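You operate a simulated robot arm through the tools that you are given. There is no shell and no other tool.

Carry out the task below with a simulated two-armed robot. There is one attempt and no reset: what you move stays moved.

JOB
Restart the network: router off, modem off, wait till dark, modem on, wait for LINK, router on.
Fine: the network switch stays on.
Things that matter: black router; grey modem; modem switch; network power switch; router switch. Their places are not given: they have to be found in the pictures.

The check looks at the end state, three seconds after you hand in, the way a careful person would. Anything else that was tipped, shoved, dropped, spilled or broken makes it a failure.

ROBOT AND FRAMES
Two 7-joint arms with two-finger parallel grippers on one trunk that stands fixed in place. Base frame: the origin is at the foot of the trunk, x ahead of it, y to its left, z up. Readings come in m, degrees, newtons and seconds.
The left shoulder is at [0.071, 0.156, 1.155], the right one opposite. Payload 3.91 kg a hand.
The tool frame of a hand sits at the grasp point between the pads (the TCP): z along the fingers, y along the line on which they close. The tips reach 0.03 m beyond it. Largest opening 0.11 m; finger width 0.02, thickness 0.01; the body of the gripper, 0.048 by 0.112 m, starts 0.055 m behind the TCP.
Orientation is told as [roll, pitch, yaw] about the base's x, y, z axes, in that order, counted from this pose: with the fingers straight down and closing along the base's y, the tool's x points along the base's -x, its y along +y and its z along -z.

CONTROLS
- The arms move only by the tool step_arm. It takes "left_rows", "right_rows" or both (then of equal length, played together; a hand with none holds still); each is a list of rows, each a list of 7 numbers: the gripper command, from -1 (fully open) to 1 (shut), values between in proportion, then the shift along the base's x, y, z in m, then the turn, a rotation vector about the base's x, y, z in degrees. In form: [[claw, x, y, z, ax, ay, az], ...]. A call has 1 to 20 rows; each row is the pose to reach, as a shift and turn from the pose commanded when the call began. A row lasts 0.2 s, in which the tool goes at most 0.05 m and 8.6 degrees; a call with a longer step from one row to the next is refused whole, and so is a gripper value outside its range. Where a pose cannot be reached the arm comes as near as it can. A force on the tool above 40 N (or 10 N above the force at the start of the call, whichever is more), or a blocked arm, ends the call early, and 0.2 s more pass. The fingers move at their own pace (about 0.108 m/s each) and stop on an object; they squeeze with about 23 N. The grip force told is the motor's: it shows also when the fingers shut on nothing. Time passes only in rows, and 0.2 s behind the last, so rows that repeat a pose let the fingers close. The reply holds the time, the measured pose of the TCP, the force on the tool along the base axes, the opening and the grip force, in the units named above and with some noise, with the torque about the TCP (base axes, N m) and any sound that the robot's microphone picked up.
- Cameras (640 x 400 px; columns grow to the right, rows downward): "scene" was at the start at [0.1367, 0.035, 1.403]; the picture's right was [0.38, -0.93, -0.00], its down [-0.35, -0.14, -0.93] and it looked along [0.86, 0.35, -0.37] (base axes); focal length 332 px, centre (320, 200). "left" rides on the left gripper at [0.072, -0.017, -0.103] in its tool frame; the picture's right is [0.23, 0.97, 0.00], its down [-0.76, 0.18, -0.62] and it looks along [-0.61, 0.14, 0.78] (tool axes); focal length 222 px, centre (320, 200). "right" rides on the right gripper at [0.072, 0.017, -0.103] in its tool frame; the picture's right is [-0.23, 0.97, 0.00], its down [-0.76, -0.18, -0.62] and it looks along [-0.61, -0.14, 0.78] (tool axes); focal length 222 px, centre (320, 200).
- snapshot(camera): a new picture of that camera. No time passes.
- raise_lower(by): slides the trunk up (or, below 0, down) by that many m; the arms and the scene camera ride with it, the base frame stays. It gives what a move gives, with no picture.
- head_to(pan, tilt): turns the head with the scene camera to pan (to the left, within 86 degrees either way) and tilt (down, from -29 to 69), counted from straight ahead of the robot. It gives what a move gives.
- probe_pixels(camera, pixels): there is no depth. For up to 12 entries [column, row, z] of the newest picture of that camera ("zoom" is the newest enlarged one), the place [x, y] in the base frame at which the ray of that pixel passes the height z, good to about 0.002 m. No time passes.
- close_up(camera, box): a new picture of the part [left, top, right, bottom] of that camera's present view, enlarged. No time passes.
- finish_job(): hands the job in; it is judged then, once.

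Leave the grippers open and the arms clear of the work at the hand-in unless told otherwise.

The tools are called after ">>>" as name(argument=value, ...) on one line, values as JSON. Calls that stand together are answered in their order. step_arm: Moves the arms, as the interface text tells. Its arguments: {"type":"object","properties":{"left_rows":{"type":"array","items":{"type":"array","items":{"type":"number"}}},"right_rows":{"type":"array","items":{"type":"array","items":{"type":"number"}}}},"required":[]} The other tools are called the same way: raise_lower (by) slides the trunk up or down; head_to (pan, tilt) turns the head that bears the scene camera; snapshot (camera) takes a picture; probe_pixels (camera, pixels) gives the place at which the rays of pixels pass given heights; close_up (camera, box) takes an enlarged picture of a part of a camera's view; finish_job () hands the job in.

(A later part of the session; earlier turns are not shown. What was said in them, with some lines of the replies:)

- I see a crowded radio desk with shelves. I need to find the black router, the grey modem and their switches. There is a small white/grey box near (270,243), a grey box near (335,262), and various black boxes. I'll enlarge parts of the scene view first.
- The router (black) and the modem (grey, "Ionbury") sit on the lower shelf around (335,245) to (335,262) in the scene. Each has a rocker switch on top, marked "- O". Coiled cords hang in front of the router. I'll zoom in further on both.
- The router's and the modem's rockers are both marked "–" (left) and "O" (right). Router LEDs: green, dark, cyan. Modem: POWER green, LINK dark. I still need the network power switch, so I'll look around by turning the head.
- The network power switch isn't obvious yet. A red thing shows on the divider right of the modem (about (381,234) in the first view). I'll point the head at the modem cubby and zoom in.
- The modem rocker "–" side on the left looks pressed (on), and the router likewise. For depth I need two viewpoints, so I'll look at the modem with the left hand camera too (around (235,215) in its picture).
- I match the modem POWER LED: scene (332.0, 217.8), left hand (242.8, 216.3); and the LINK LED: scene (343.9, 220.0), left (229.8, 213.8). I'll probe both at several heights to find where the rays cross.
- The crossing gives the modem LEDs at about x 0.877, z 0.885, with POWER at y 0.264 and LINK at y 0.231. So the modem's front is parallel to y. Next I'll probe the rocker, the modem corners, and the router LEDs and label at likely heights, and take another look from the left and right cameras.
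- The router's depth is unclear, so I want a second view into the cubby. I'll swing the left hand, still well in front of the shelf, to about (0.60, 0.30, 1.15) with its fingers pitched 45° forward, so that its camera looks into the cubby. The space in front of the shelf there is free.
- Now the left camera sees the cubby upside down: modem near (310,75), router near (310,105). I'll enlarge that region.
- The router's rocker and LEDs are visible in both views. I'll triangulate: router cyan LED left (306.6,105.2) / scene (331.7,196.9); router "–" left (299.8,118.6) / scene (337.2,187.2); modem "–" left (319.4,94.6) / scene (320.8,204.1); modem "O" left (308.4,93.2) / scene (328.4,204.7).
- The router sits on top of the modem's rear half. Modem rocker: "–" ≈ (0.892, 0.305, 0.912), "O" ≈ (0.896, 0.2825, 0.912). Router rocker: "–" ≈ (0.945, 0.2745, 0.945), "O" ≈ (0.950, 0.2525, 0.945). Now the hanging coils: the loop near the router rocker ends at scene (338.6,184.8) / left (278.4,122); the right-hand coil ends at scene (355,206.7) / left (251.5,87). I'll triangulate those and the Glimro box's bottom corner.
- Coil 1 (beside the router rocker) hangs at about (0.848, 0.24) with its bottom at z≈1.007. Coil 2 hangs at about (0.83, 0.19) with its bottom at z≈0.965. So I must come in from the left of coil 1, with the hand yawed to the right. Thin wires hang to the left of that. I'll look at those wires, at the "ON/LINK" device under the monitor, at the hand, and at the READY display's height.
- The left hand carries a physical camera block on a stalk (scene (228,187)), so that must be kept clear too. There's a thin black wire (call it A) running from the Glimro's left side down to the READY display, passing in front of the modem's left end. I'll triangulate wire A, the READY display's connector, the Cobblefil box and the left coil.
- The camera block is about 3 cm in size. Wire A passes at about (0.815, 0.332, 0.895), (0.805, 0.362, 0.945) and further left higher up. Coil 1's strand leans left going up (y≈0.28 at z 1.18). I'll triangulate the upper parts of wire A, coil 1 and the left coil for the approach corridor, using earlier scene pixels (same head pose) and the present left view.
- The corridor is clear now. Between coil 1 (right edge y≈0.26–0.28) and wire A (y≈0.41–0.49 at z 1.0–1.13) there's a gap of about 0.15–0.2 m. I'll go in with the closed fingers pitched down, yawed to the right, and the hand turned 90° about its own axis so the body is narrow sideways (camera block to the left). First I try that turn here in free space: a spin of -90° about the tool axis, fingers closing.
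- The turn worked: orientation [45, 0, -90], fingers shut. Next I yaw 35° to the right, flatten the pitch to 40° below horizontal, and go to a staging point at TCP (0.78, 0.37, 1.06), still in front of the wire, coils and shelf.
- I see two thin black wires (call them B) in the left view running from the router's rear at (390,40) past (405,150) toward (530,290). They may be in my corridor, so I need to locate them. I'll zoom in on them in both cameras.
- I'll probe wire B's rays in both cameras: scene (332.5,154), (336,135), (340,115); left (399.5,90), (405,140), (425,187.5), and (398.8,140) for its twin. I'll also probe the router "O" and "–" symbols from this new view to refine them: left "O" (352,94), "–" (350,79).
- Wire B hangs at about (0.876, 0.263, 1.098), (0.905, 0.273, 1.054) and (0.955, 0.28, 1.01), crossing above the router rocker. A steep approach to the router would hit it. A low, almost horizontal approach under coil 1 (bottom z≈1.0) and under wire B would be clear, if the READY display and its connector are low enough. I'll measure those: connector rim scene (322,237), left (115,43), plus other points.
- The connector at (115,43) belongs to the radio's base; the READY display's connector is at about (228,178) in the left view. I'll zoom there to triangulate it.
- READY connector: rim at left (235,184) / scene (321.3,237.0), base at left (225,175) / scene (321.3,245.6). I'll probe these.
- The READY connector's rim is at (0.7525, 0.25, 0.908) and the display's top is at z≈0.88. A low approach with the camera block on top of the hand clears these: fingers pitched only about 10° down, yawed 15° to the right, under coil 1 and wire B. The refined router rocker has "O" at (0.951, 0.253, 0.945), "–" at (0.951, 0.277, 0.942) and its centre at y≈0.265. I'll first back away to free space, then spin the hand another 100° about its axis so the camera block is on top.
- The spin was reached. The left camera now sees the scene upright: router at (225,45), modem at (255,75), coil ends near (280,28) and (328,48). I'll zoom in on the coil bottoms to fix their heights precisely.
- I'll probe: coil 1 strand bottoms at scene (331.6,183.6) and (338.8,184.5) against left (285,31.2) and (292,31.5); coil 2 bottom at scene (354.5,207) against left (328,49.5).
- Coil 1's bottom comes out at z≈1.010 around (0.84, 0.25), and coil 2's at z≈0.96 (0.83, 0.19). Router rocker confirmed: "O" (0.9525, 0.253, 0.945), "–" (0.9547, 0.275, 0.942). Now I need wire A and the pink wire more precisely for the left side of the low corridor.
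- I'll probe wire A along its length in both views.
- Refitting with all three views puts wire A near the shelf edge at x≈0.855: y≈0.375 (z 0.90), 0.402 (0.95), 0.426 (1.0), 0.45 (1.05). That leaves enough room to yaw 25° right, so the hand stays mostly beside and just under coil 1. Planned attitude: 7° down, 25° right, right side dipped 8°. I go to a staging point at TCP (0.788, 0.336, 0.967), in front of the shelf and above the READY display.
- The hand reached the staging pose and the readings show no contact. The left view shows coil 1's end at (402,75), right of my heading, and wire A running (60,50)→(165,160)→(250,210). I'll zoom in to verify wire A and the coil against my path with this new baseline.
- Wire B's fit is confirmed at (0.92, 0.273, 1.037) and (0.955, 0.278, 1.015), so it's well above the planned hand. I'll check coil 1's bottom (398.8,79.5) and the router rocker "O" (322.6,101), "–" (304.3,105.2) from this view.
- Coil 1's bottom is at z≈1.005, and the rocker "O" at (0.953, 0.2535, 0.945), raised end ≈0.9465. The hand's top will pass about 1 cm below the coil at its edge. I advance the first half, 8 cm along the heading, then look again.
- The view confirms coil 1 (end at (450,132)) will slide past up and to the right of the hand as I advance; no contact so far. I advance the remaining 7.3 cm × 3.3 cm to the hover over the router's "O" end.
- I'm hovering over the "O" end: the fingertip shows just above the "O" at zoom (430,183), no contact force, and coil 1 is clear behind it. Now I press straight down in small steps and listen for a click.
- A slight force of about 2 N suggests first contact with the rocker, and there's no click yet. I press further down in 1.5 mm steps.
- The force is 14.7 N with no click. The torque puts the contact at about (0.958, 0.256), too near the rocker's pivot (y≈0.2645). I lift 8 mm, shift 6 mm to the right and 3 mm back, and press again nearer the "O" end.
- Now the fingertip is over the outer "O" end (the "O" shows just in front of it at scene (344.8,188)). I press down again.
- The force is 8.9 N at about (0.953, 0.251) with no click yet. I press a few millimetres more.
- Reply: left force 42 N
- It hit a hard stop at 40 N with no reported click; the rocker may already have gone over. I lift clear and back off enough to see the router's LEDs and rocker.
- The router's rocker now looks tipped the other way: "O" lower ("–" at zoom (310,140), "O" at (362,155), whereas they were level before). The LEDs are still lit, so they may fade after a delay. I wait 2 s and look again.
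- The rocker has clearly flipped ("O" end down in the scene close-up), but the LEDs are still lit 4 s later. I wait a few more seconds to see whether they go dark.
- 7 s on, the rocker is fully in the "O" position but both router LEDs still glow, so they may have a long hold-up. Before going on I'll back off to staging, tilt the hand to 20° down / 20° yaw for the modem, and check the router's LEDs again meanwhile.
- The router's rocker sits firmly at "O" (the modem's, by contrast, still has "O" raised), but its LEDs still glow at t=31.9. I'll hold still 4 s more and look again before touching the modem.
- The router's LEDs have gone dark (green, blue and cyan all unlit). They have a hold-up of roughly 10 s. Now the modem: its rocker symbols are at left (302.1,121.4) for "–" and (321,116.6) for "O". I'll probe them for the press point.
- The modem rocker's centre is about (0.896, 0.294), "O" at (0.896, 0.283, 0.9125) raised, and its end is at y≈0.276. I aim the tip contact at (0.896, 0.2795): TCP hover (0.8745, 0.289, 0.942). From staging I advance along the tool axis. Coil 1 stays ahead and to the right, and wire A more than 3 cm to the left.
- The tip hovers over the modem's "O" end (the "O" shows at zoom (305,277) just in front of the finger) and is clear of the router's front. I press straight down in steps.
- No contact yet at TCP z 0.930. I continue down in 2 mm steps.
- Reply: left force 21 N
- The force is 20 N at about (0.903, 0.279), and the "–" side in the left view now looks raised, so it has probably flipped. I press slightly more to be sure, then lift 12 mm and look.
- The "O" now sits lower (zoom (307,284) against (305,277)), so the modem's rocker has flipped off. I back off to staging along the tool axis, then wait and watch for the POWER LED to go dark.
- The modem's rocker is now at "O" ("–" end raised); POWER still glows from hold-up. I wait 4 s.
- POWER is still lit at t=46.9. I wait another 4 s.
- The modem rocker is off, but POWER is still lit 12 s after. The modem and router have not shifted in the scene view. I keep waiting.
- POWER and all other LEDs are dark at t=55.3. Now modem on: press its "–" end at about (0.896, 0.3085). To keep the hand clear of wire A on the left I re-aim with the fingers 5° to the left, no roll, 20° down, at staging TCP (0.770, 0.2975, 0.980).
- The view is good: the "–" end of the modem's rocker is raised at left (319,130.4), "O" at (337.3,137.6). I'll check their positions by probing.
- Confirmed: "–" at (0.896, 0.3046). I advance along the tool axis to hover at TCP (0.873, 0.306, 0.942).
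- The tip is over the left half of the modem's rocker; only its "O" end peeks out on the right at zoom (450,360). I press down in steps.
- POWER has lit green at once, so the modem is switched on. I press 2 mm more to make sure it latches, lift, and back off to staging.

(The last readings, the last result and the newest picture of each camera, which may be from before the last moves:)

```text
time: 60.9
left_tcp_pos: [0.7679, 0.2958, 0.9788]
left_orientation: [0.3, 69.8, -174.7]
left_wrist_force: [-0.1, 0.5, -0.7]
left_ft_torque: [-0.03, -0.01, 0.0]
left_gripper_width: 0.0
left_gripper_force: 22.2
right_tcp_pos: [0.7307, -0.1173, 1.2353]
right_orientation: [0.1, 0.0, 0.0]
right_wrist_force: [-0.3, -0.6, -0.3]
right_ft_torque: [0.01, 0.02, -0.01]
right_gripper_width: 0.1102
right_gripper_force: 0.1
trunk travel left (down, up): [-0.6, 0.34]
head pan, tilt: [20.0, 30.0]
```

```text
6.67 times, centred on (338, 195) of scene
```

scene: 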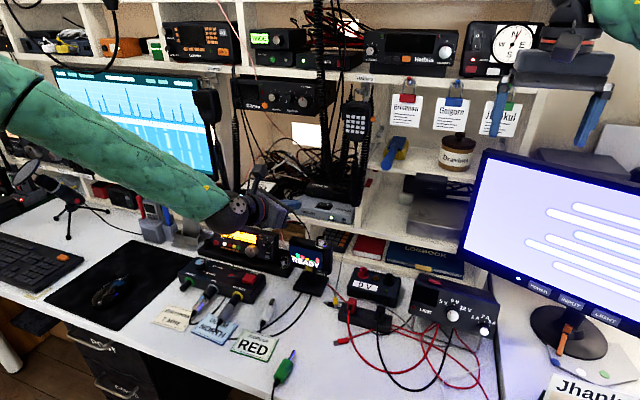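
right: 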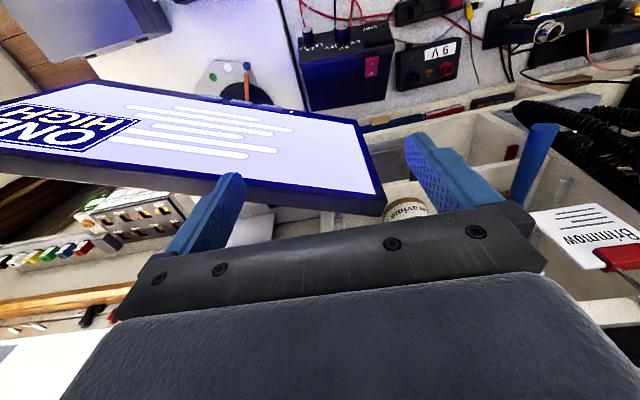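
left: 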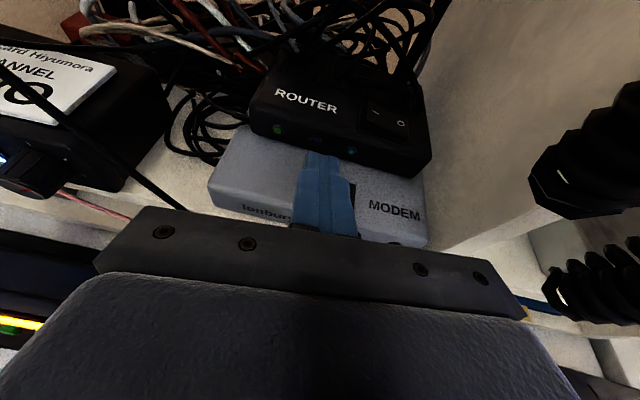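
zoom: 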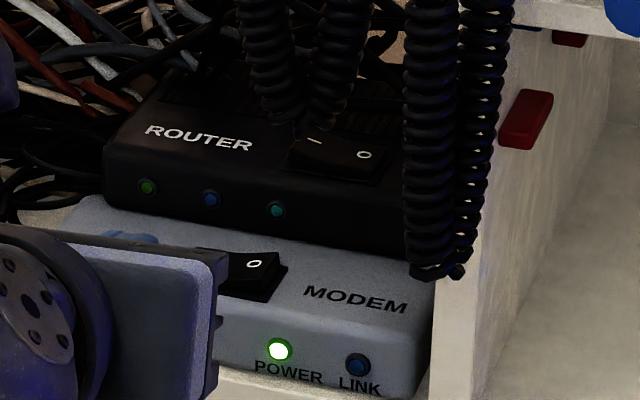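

The modem is on ("–" down, POWER green), and LINK is still dark. While it boots I re-aim the hand for the router's "–" end: 7° down, 20° yaw right, slight roll, at staging TCP (0.783, 0.342, 0.9665). Then I watch LINK.

>>> step_arm(left_rows=[[1, 0.004, 0.012, -0.001, 0.55, -3.38, -6.46], [1, 0.008, 0.024, -0.003, 1.1, -6.76, -12.91], [1, 0.012, 0.035, -0.007, 1.64, -10.13, -19.37], [1, 0.0151, 0.0453, -0.0125, 2.19, -13.51, -25.82], [1, 0.0151, 0.0453, -0.0125, 2.19, -13.51, -25.82], [1, 0.0151, 0.0453, -0.0125, 2.19, -13.51, -25.82], [1, 0.0151, 0.0453, -0.0125, 2.19, -13.51, -25.82], [1, 0.0151, 0.0453, -0.0125, 2.19, -13.51, -25.82], [1, 0.0151, 0.0453, -0.0125, 2.19, -13.51, -25.82], [1, 0.0151, 0.0453, -0.0125, 2.19, -13.51, -25.82]])

>>> snapshot(camera="left")

>>> close_up(camera="scene", box=[290, 165, 386, 225])

>>> close_up(camera="left", box=[220, 70, 380, 170])

```text
time: 63.1
left_tcp_pos: [0.7827, 0.3421, 0.9664]
left_orientation: [-28.5, 81.9, 131.1]
left_wrist_force: [-0.5, 0.6, -0.4]
left_ft_torque: [-0.03, 0.01, -0.03]
left_gripper_width: 0.0
left_gripper_force: 23.3
right_tcp_pos: [0.73, -0.1181, 1.2366]
right_orientation: [0.0, 0.0, 0.0]
right_wrist_force: [-0.3, 0.3, -0.1]
right_ft_torque: [0.02, -0.01, 0.0]
right_gripper_width: 0.1099
right_gripper_force: 0.0
trunk travel left (down, up): [-0.6, 0.34]
head pan, tilt: [20.0, 30.0]
```

```text
taken
```

left: 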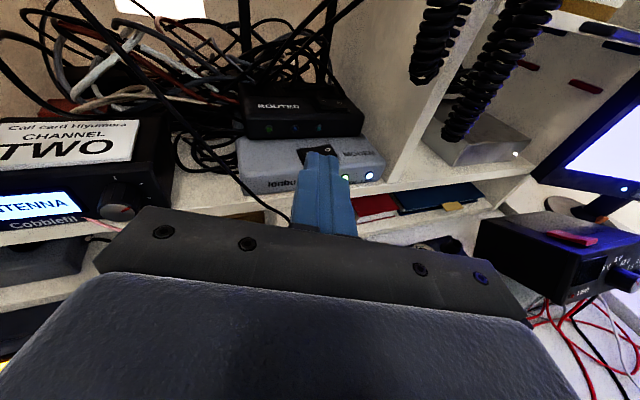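

```text
6.67 times, centred on (338, 195) of scene
```

zoom: 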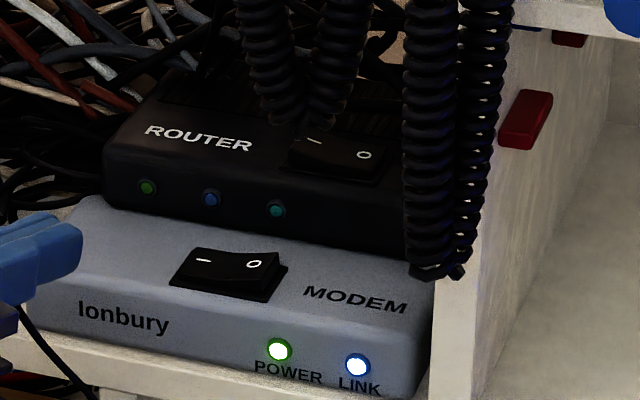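

```text
4.00 times, centred on (300, 120) of left
```

zoom: 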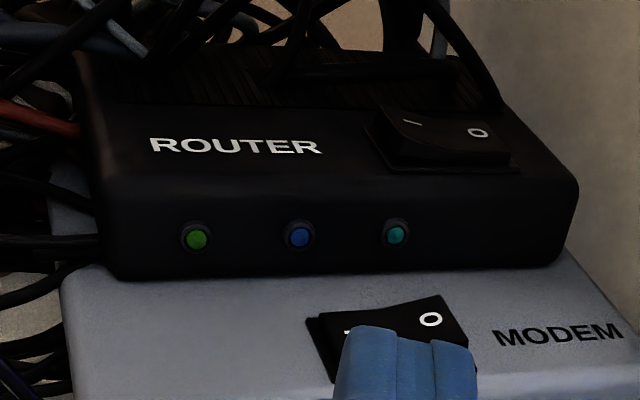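

LINK is now lit blue-white beside POWER. To be sure it is steady and not blinking, I check it a few times over the next couple of seconds.

>>> step_arm(left_rows=[[1, 0, 0, 0, 0, 0, 0], [1, 0, 0, 0, 0, 0, 0]])

>>> close_up(camera="scene", box=[310, 195, 374, 235])

>>> step_arm(left_rows=[[1, 0, 0, 0, 0, 0, 0], [1, 0, 0, 0, 0, 0, 0], [1, 0, 0, 0, 0, 0, 0], [1, 0, 0, 0, 0, 0, 0], [1, 0, 0, 0, 0, 0, 0]])

>>> close_up(camera="scene", box=[310, 195, 374, 235])

>>> probe_pixels(camera="left", pixels=[[323, 100.6, 0.945], [339.5, 103, 0.942]])

```text
time: 63.7
left_tcp_pos: [0.7823, 0.342, 0.9652]
left_orientation: [-28.6, 81.8, 131.2]
left_wrist_force: [1.0, 0.6, -0.5]
left_ft_torque: [0.0, 0.03, -0.01]
left_gripper_width: 0.0
left_gripper_force: 22.8
right_tcp_pos: [0.7293, -0.1172, 1.2356]
right_orientation: [0.0, -0.1, 0.1]
right_wrist_force: [0.6, -0.5, 0.5]
right_ft_torque: [-0.01, 0.0, 0.01]
right_gripper_width: 0.1099
right_gripper_force: 0.0
trunk travel left (down, up): [-0.6, 0.34]
head pan, tilt: [20.0, 30.0]
```

```text
10.00 times, centred on (342, 215) of scene
```

zoom: 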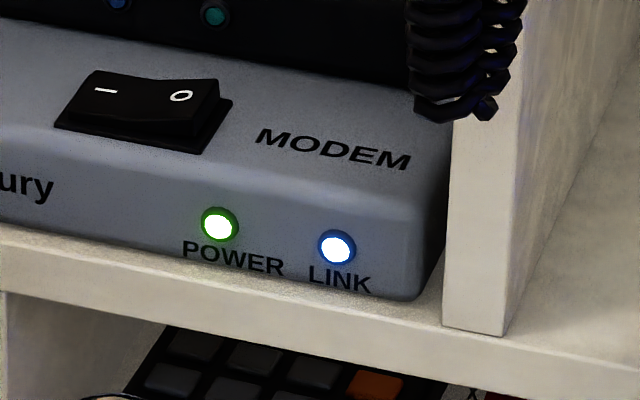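

```text
time: 64.9
left_tcp_pos: [0.7839, 0.3414, 0.9656]
left_orientation: [-28.6, 82.0, 131.2]
left_wrist_force: [0.1, 0.3, 0.3]
left_ft_torque: [0.0, 0.03, -0.03]
left_gripper_width: 0.0
left_gripper_force: 22.7
right_tcp_pos: [0.7308, -0.1161, 1.235]
right_orientation: [0.0, 0.0, 0.0]
right_wrist_force: [0.0, 0.6, 0.9]
right_ft_torque: [-0.03, 0.0, -0.03]
right_gripper_width: 0.1097
right_gripper_force: 0.1
trunk travel left (down, up): [-0.6, 0.34]
head pan, tilt: [20.0, 30.0]
```

```text
10.00 times, centred on (342, 215) of scene
```

zoom: 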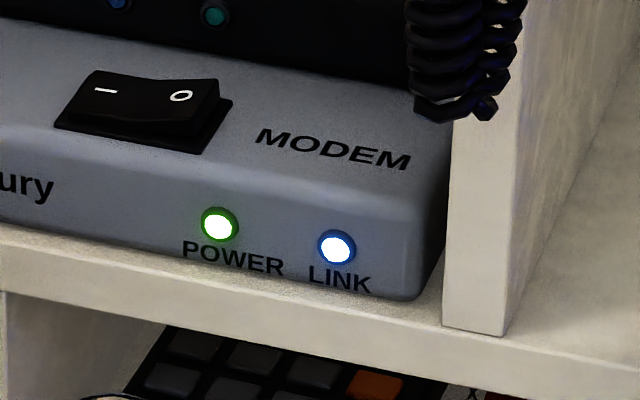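

```text
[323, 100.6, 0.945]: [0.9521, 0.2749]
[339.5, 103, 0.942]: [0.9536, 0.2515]
```

LINK is steady at 63.1, 63.7 and 64.9 s. Now the router: "–" raised at (0.952, 0.275, 0.945), centre y≈0.263, so I aim for contact at (0.953, 0.279). I advance the first half along the heading and check the coils and wires.

>>> step_arm(left_rows=[[1, 0.025, -0.0093, 0, 0, 0, 0], [1, 0.05, -0.0185, 0, 0, 0, 0], [1, 0.075, -0.0278, 0, 0, 0, 0], [1, 0.075, -0.0278, 0, 0, 0, 0]])

>>> snapshot(camera="left")

>>> close_up(camera="scene", box=[270, 150, 398, 230])

```text
time: 65.9
left_tcp_pos: [0.8573, 0.3139, 0.9679]
left_orientation: [-28.5, 82.0, 131.1]
left_wrist_force: [0.0, 0.2, 0.3]
left_ft_torque: [-0.01, -0.02, 0.01]
left_gripper_width: 0.0
left_gripper_force: 23.2
right_tcp_pos: [0.7291, -0.1178, 1.2366]
right_orientation: [-0.1, 0.1, -0.1]
right_wrist_force: [0.1, -0.5, -0.2]
right_ft_torque: [-0.01, 0.01, -0.03]
right_gripper_width: 0.1098
right_gripper_force: 0.1
trunk travel left (down, up): [-0.6, 0.34]
head pan, tilt: [20.0, 30.0]
```

```text
taken
```

left: 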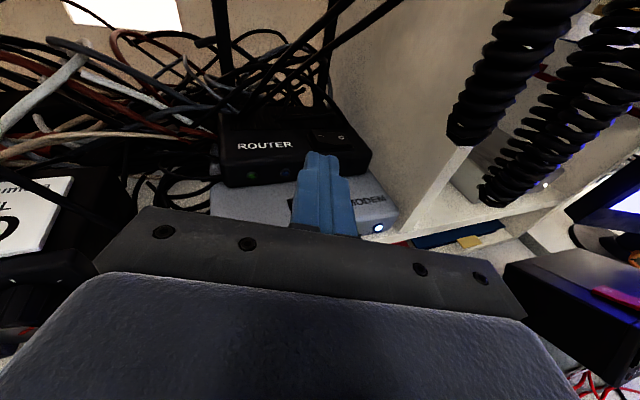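

```text
5.00 times, centred on (334, 190) of scene
```

zoom: 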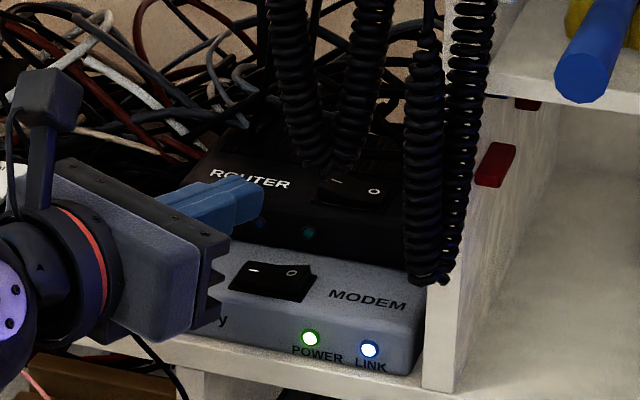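

Coil 1 (bottom at (460,145)) will pass right of the hand and the readings show no contact. I advance the remaining 7.5 cm to hover over the router's "–" end.

>>> step_arm(left_rows=[[1, 0.02, -0.0074, 0, 0, 0, 0], [1, 0.04, -0.0148, 0, 0, 0, 0], [1, 0.057, -0.0211, 0, 0, 0, 0], [1, 0.0707, -0.0262, 0, 0, 0, 0], [1, 0.0707, -0.0262, 0, 0, 0, 0]])

>>> snapshot(camera="left")

>>> close_up(camera="left", box=[240, 100, 400, 200])

>>> close_up(camera="scene", box=[290, 160, 370, 210])

```text
time: 67.1
left_tcp_pos: [0.9264, 0.2881, 0.9664]
left_orientation: [-28.5, 81.9, 131.1]
left_wrist_force: [0.3, 0.0, 0.5]
left_ft_torque: [0.01, -0.04, -0.03]
left_gripper_width: 0.0001
left_gripper_force: 23.4
right_tcp_pos: [0.7295, -0.1176, 1.2359]
right_orientation: [0.0, -0.1, 0.0]
right_wrist_force: [0.7, 0.1, 0.1]
right_ft_torque: [0.0, 0.03, 0.04]
right_gripper_width: 0.1102
right_gripper_force: 0.0
trunk travel left (down, up): [-0.6, 0.34]
head pan, tilt: [20.0, 30.0]
```

```text
taken
```

left: 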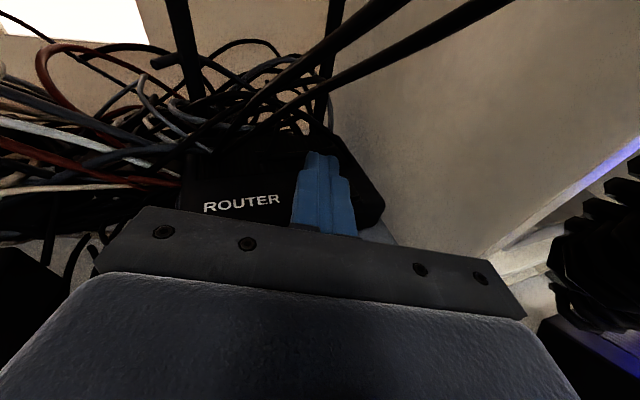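

```text
4.00 times, centred on (320, 150) of left
```

zoom: 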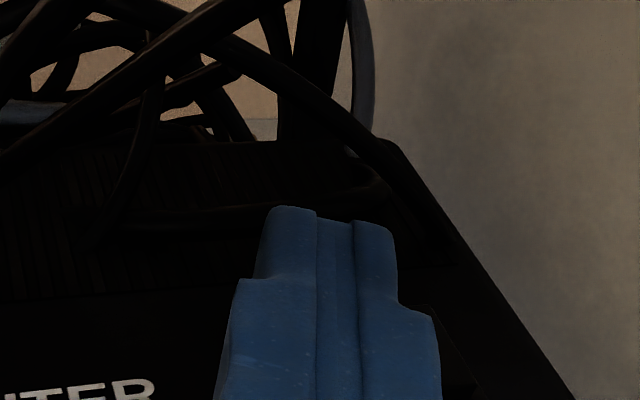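

```text
8.00 times, centred on (330, 185) of scene
```

zoom: 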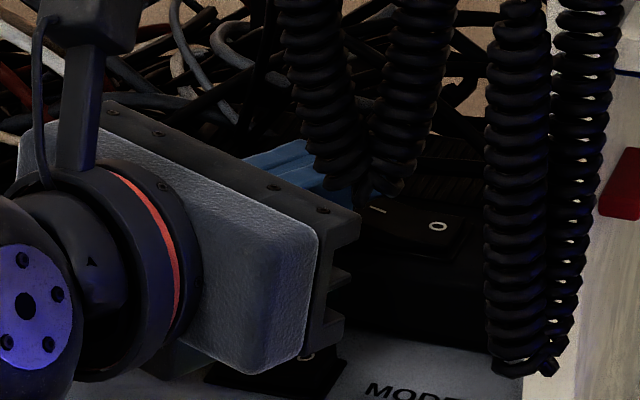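

The fingertip is over the router's "–" end ("–" visible at zoom (378,210) just beneath the tip). I press down in steps.

>>> step_arm(left_rows=[[1, 0, 0, -0.004, 0, 0, 0], [1, 0, 0, -0.007, 0, 0, 0], [1, 0, 0, -0.0095, 0, 0, 0], [1, 0, 0, -0.0115, 0, 0, 0]])

>>> close_up(camera="scene", box=[290, 160, 370, 210])

>>> close_up(camera="left", box=[240, 120, 400, 220])

```text
time: 68.1
left_tcp_pos: [0.9282, 0.2877, 0.9553]
left_orientation: [-28.6, 82.0, 131.1]
left_wrist_force: [0.0, -0.1, 1.5]
left_ft_torque: [-0.02, -0.03, 0.05]
left_gripper_width: 0.0
left_gripper_force: 22.7
right_tcp_pos: [0.731, -0.1168, 1.2352]
right_orientation: [0.0, 0.0, 0.0]
right_wrist_force: [0.2, 0.0, 0.4]
right_ft_torque: [0.04, -0.03, 0.0]
right_gripper_width: 0.11
right_gripper_force: 0.0
trunk travel left (down, up): [-0.6, 0.34]
head pan, tilt: [20.0, 30.0]
```

```text
8.00 times, centred on (330, 185) of scene
```

zoom: 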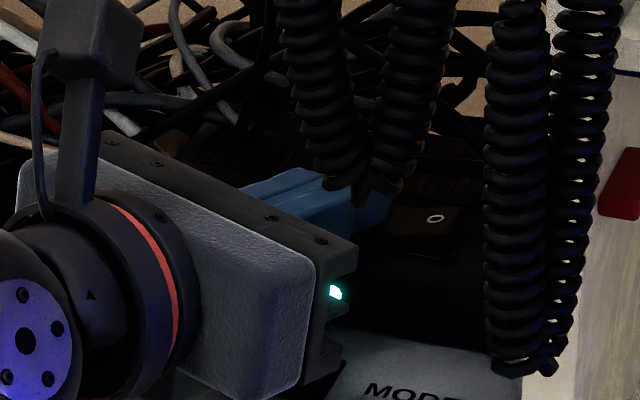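

```text
4.00 times, centred on (320, 170) of left
```

zoom: 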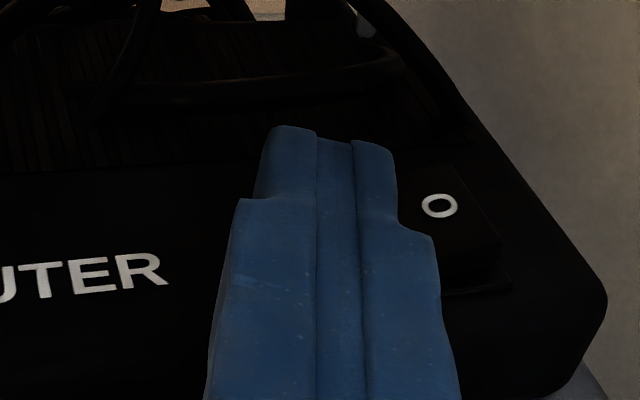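

The router's cyan LED has lit and the "O" end is up, so the router is on. I press 2 mm more to be sure it has latched, then lift and retreat along the heading.

>>> step_arm(left_rows=[[1, 0, 0, -0.0015, 0, 0, 0], [1, 0, 0, -0.0025, 0, 0, 0], [1, 0, 0, 0.004, 0, 0, 0], [1, 0, 0, 0.011, 0, 0, 0], [1, -0.02, 0.0074, 0.0115, 0, 0, 0], [1, -0.05, 0.0185, 0.0115, 0, 0, 0], [1, -0.08, 0.0297, 0.0115, 0, 0, 0], [1, -0.11, 0.0408, 0.0115, 0, 0, 0], [1, -0.1457, 0.054, 0.0115, 0, 0, 0], [1, -0.1457, 0.054, 0.0115, 0, 0, 0]])

>>> close_up(camera="scene", box=[290, 165, 386, 225])

>>> snapshot(camera="left")

>>> close_up(camera="left", box=[220, 70, 380, 170])

```text
time: 70.3
left_tcp_pos: [0.7816, 0.3387, 0.9673]
left_orientation: [-28.6, 81.9, 131.2]
left_wrist_force: [0.3, -0.5, -0.5]
left_ft_torque: [0.02, 0.0, -0.02]
left_gripper_width: 0.0003
left_gripper_force: 23.1
right_tcp_pos: [0.7322, -0.1189, 1.2353]
right_orientation: [0.0, 0.1, 0.0]
right_wrist_force: [0.4, -0.2, 0.3]
right_ft_torque: [0.0, 0.03, 0.02]
right_gripper_width: 0.1097
right_gripper_force: 0.1
trunk travel left (down, up): [-0.6, 0.34]
head pan, tilt: [20.0, 30.0]
```

```text
6.67 times, centred on (338, 195) of scene
```

zoom: 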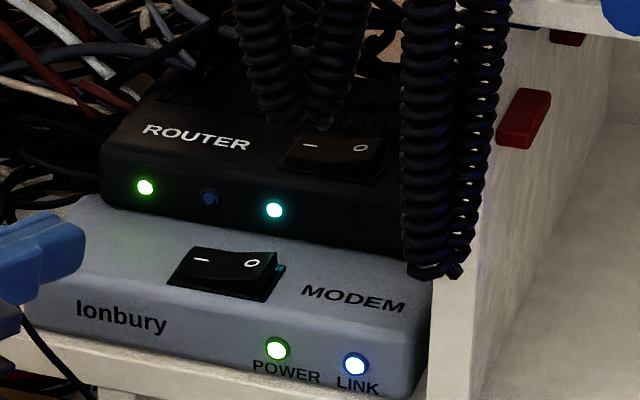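

```text
taken
```

left: 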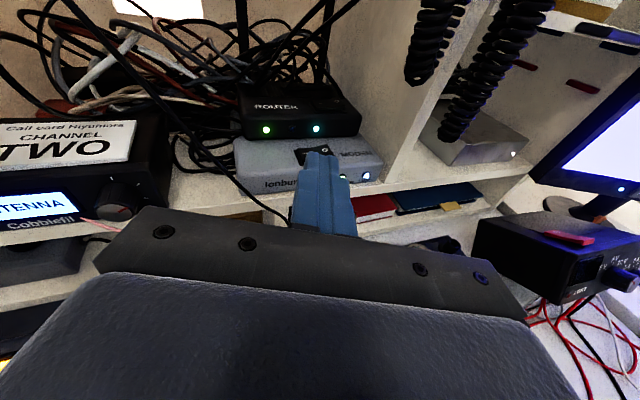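

```text
4.00 times, centred on (300, 120) of left
```

zoom: 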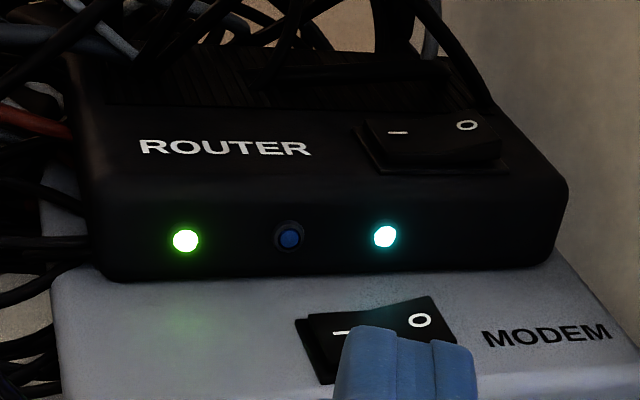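

Router on (green and cyan lit, "–" down), modem POWER and LINK lit. Now I retreat up and back to free space and open the gripper, letting the router boot meanwhile.

>>> step_arm(left_rows=[[1, -0.035, 0.005, 0.02, 0, 0, 0], [1, -0.07, 0.01, 0.045, 0, 0, 0], [1, -0.105, 0.015, 0.07, 0, 0, 0], [1, -0.14, 0.02, 0.1, 0, 0, 0], [1, -0.17, 0.025, 0.13, 0, 0, 0], [1, -0.2, 0.03, 0.16, 0, 0, 0], [0, -0.22, 0.04, 0.19, 0, 0, 0], [-1, -0.23, 0.045, 0.2, 0, 0, 0], [-1, -0.23, 0.045, 0.2, 0, 0, 0], [-1, -0.23, 0.045, 0.2, 0, 0, 0], [-1, -0.23, 0.045, 0.2, 0, 0, 0]])

>>> snapshot(camera="scene")

>>> close_up(camera="scene", box=[290, 165, 386, 225])

>>> close_up(camera="scene", box=[180, 180, 380, 305])

```text
time: 72.7
left_tcp_pos: [0.571, 0.4009, 1.1688]
left_orientation: [-28.6, 81.8, 131.1]
left_wrist_force: [0.6, -0.1, 0.3]
left_ft_torque: [-0.01, 0.04, 0.02]
left_gripper_width: 0.11
left_gripper_force: 0.1
left hand out of reach, approached as far as the arm can: row 6, 7, 8, 9, 10, 11
right_tcp_pos: [0.7294, -0.1166, 1.2361]
right_orientation: [0.0, 0.0, -0.1]
right_wrist_force: [-0.7, 0.1, -0.1]
right_ft_torque: [-0.02, 0.01, -0.02]
right_gripper_width: 0.1099
right_gripper_force: 0.0
trunk travel left (down, up): [-0.6, 0.34]
head pan, tilt: [20.0, 30.0]
```

```text
taken
```

scene: 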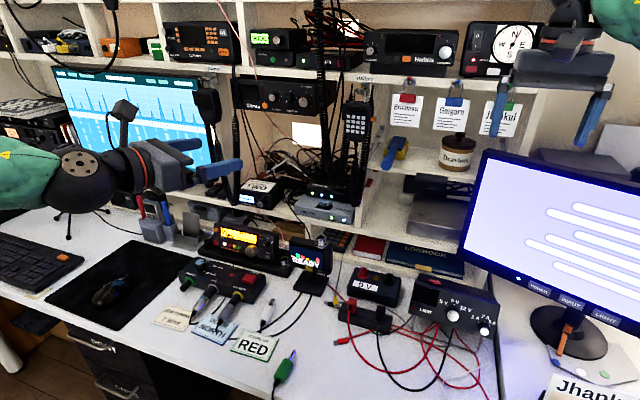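

```text
6.67 times, centred on (338, 195) of scene
```

zoom: 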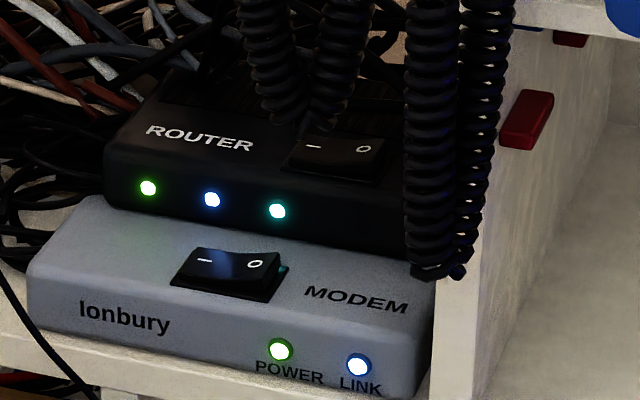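

```text
3.20 times, centred on (280, 242) of scene
```

zoom: 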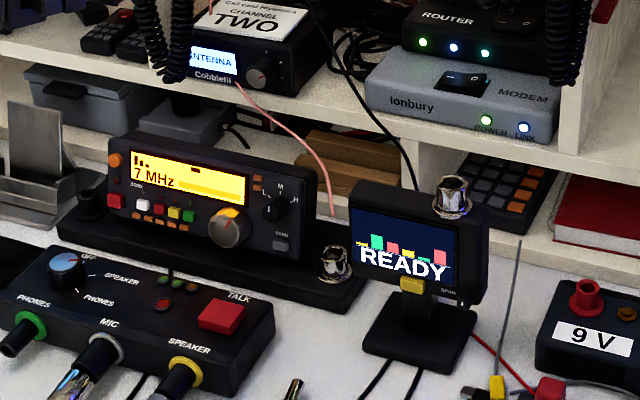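

All three router LEDs (green, blue, cyan) and the modem's POWER and LINK are lit: the network is up. The left gripper is open and clear in front of the monitor. I'll check the surroundings for anything disturbed: coils and wires, the desk radio, and the left side near my arm.

>>> close_up(camera="scene", box=[0, 130, 240, 280])

>>> close_up(camera="scene", box=[220, 60, 412, 180])

>>> close_up(camera="scene", box=[230, 120, 390, 220])

>>> snapshot(camera="left")

```text
2.67 times, centred on (120, 205) of scene
```

zoom: 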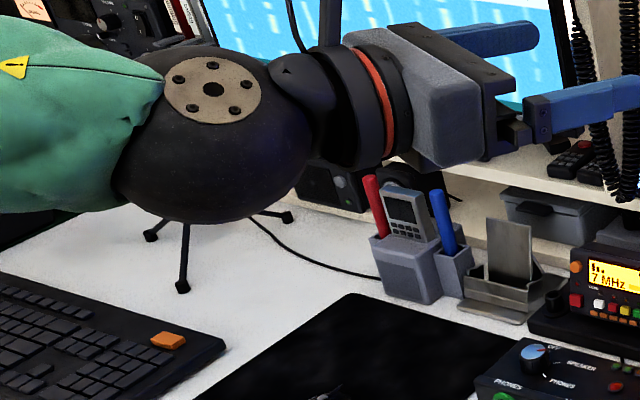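

```text
3.33 times, centred on (316, 120) of scene
```

zoom: 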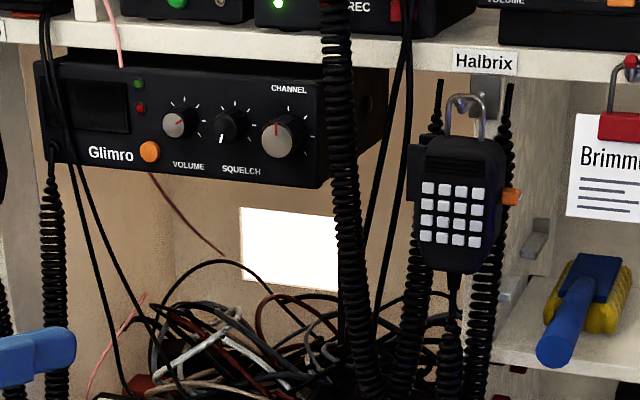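

```text
4.00 times, centred on (310, 170) of scene
```

zoom: 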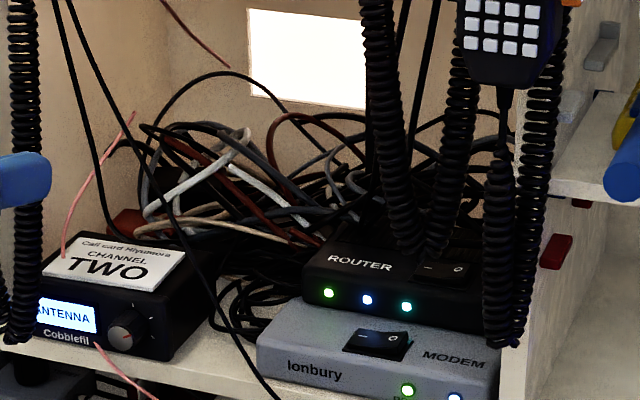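

```text
taken
```

left: 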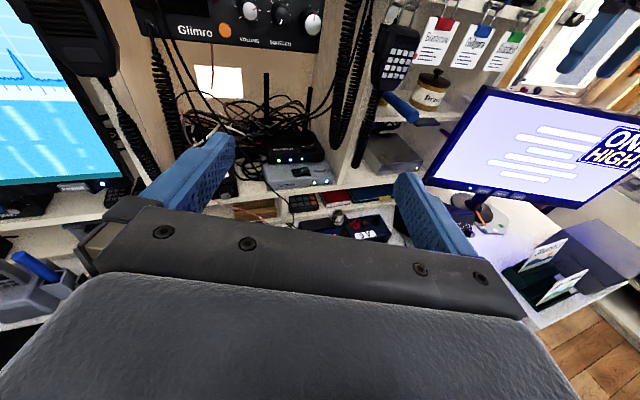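

Everything is as it was: router and modem unmoved, coils and wires hanging the same, microphone and desk items in place. Both devices run with all lights on, LINK included, and both grippers are open and clear. I hand in the job.

>>> finish_job()

```text
The job is handed in.
```

The network restart is done and handed in. The router and modem are both switched on, and all their lights are lit, including LINK.

| Step | Result |
|---|---|
| Router off | Rocker pressed to "O"; its lights took about 10 s to go out |
| Modem off | Rocker pressed to "O"; POWER went dark after about 15 s |
| Modem on | Switched on only once both devices were fully dark |
| LINK | Lit a few seconds later; still lit in three checks over 2 s |
| Router on | Pressed to "–"; all three of its lights came on shortly after |

- **Network power switch:** I never identified it in the pictures. I pressed only the router and modem rockers.
- **Force:** one press on the router's "O" end reached about 40 N before it stopped. The router did not shift.
- **Surroundings:** the router, modem, hanging cords and desk items look the same as at the start. Both grippers are open and clear of the shelf.
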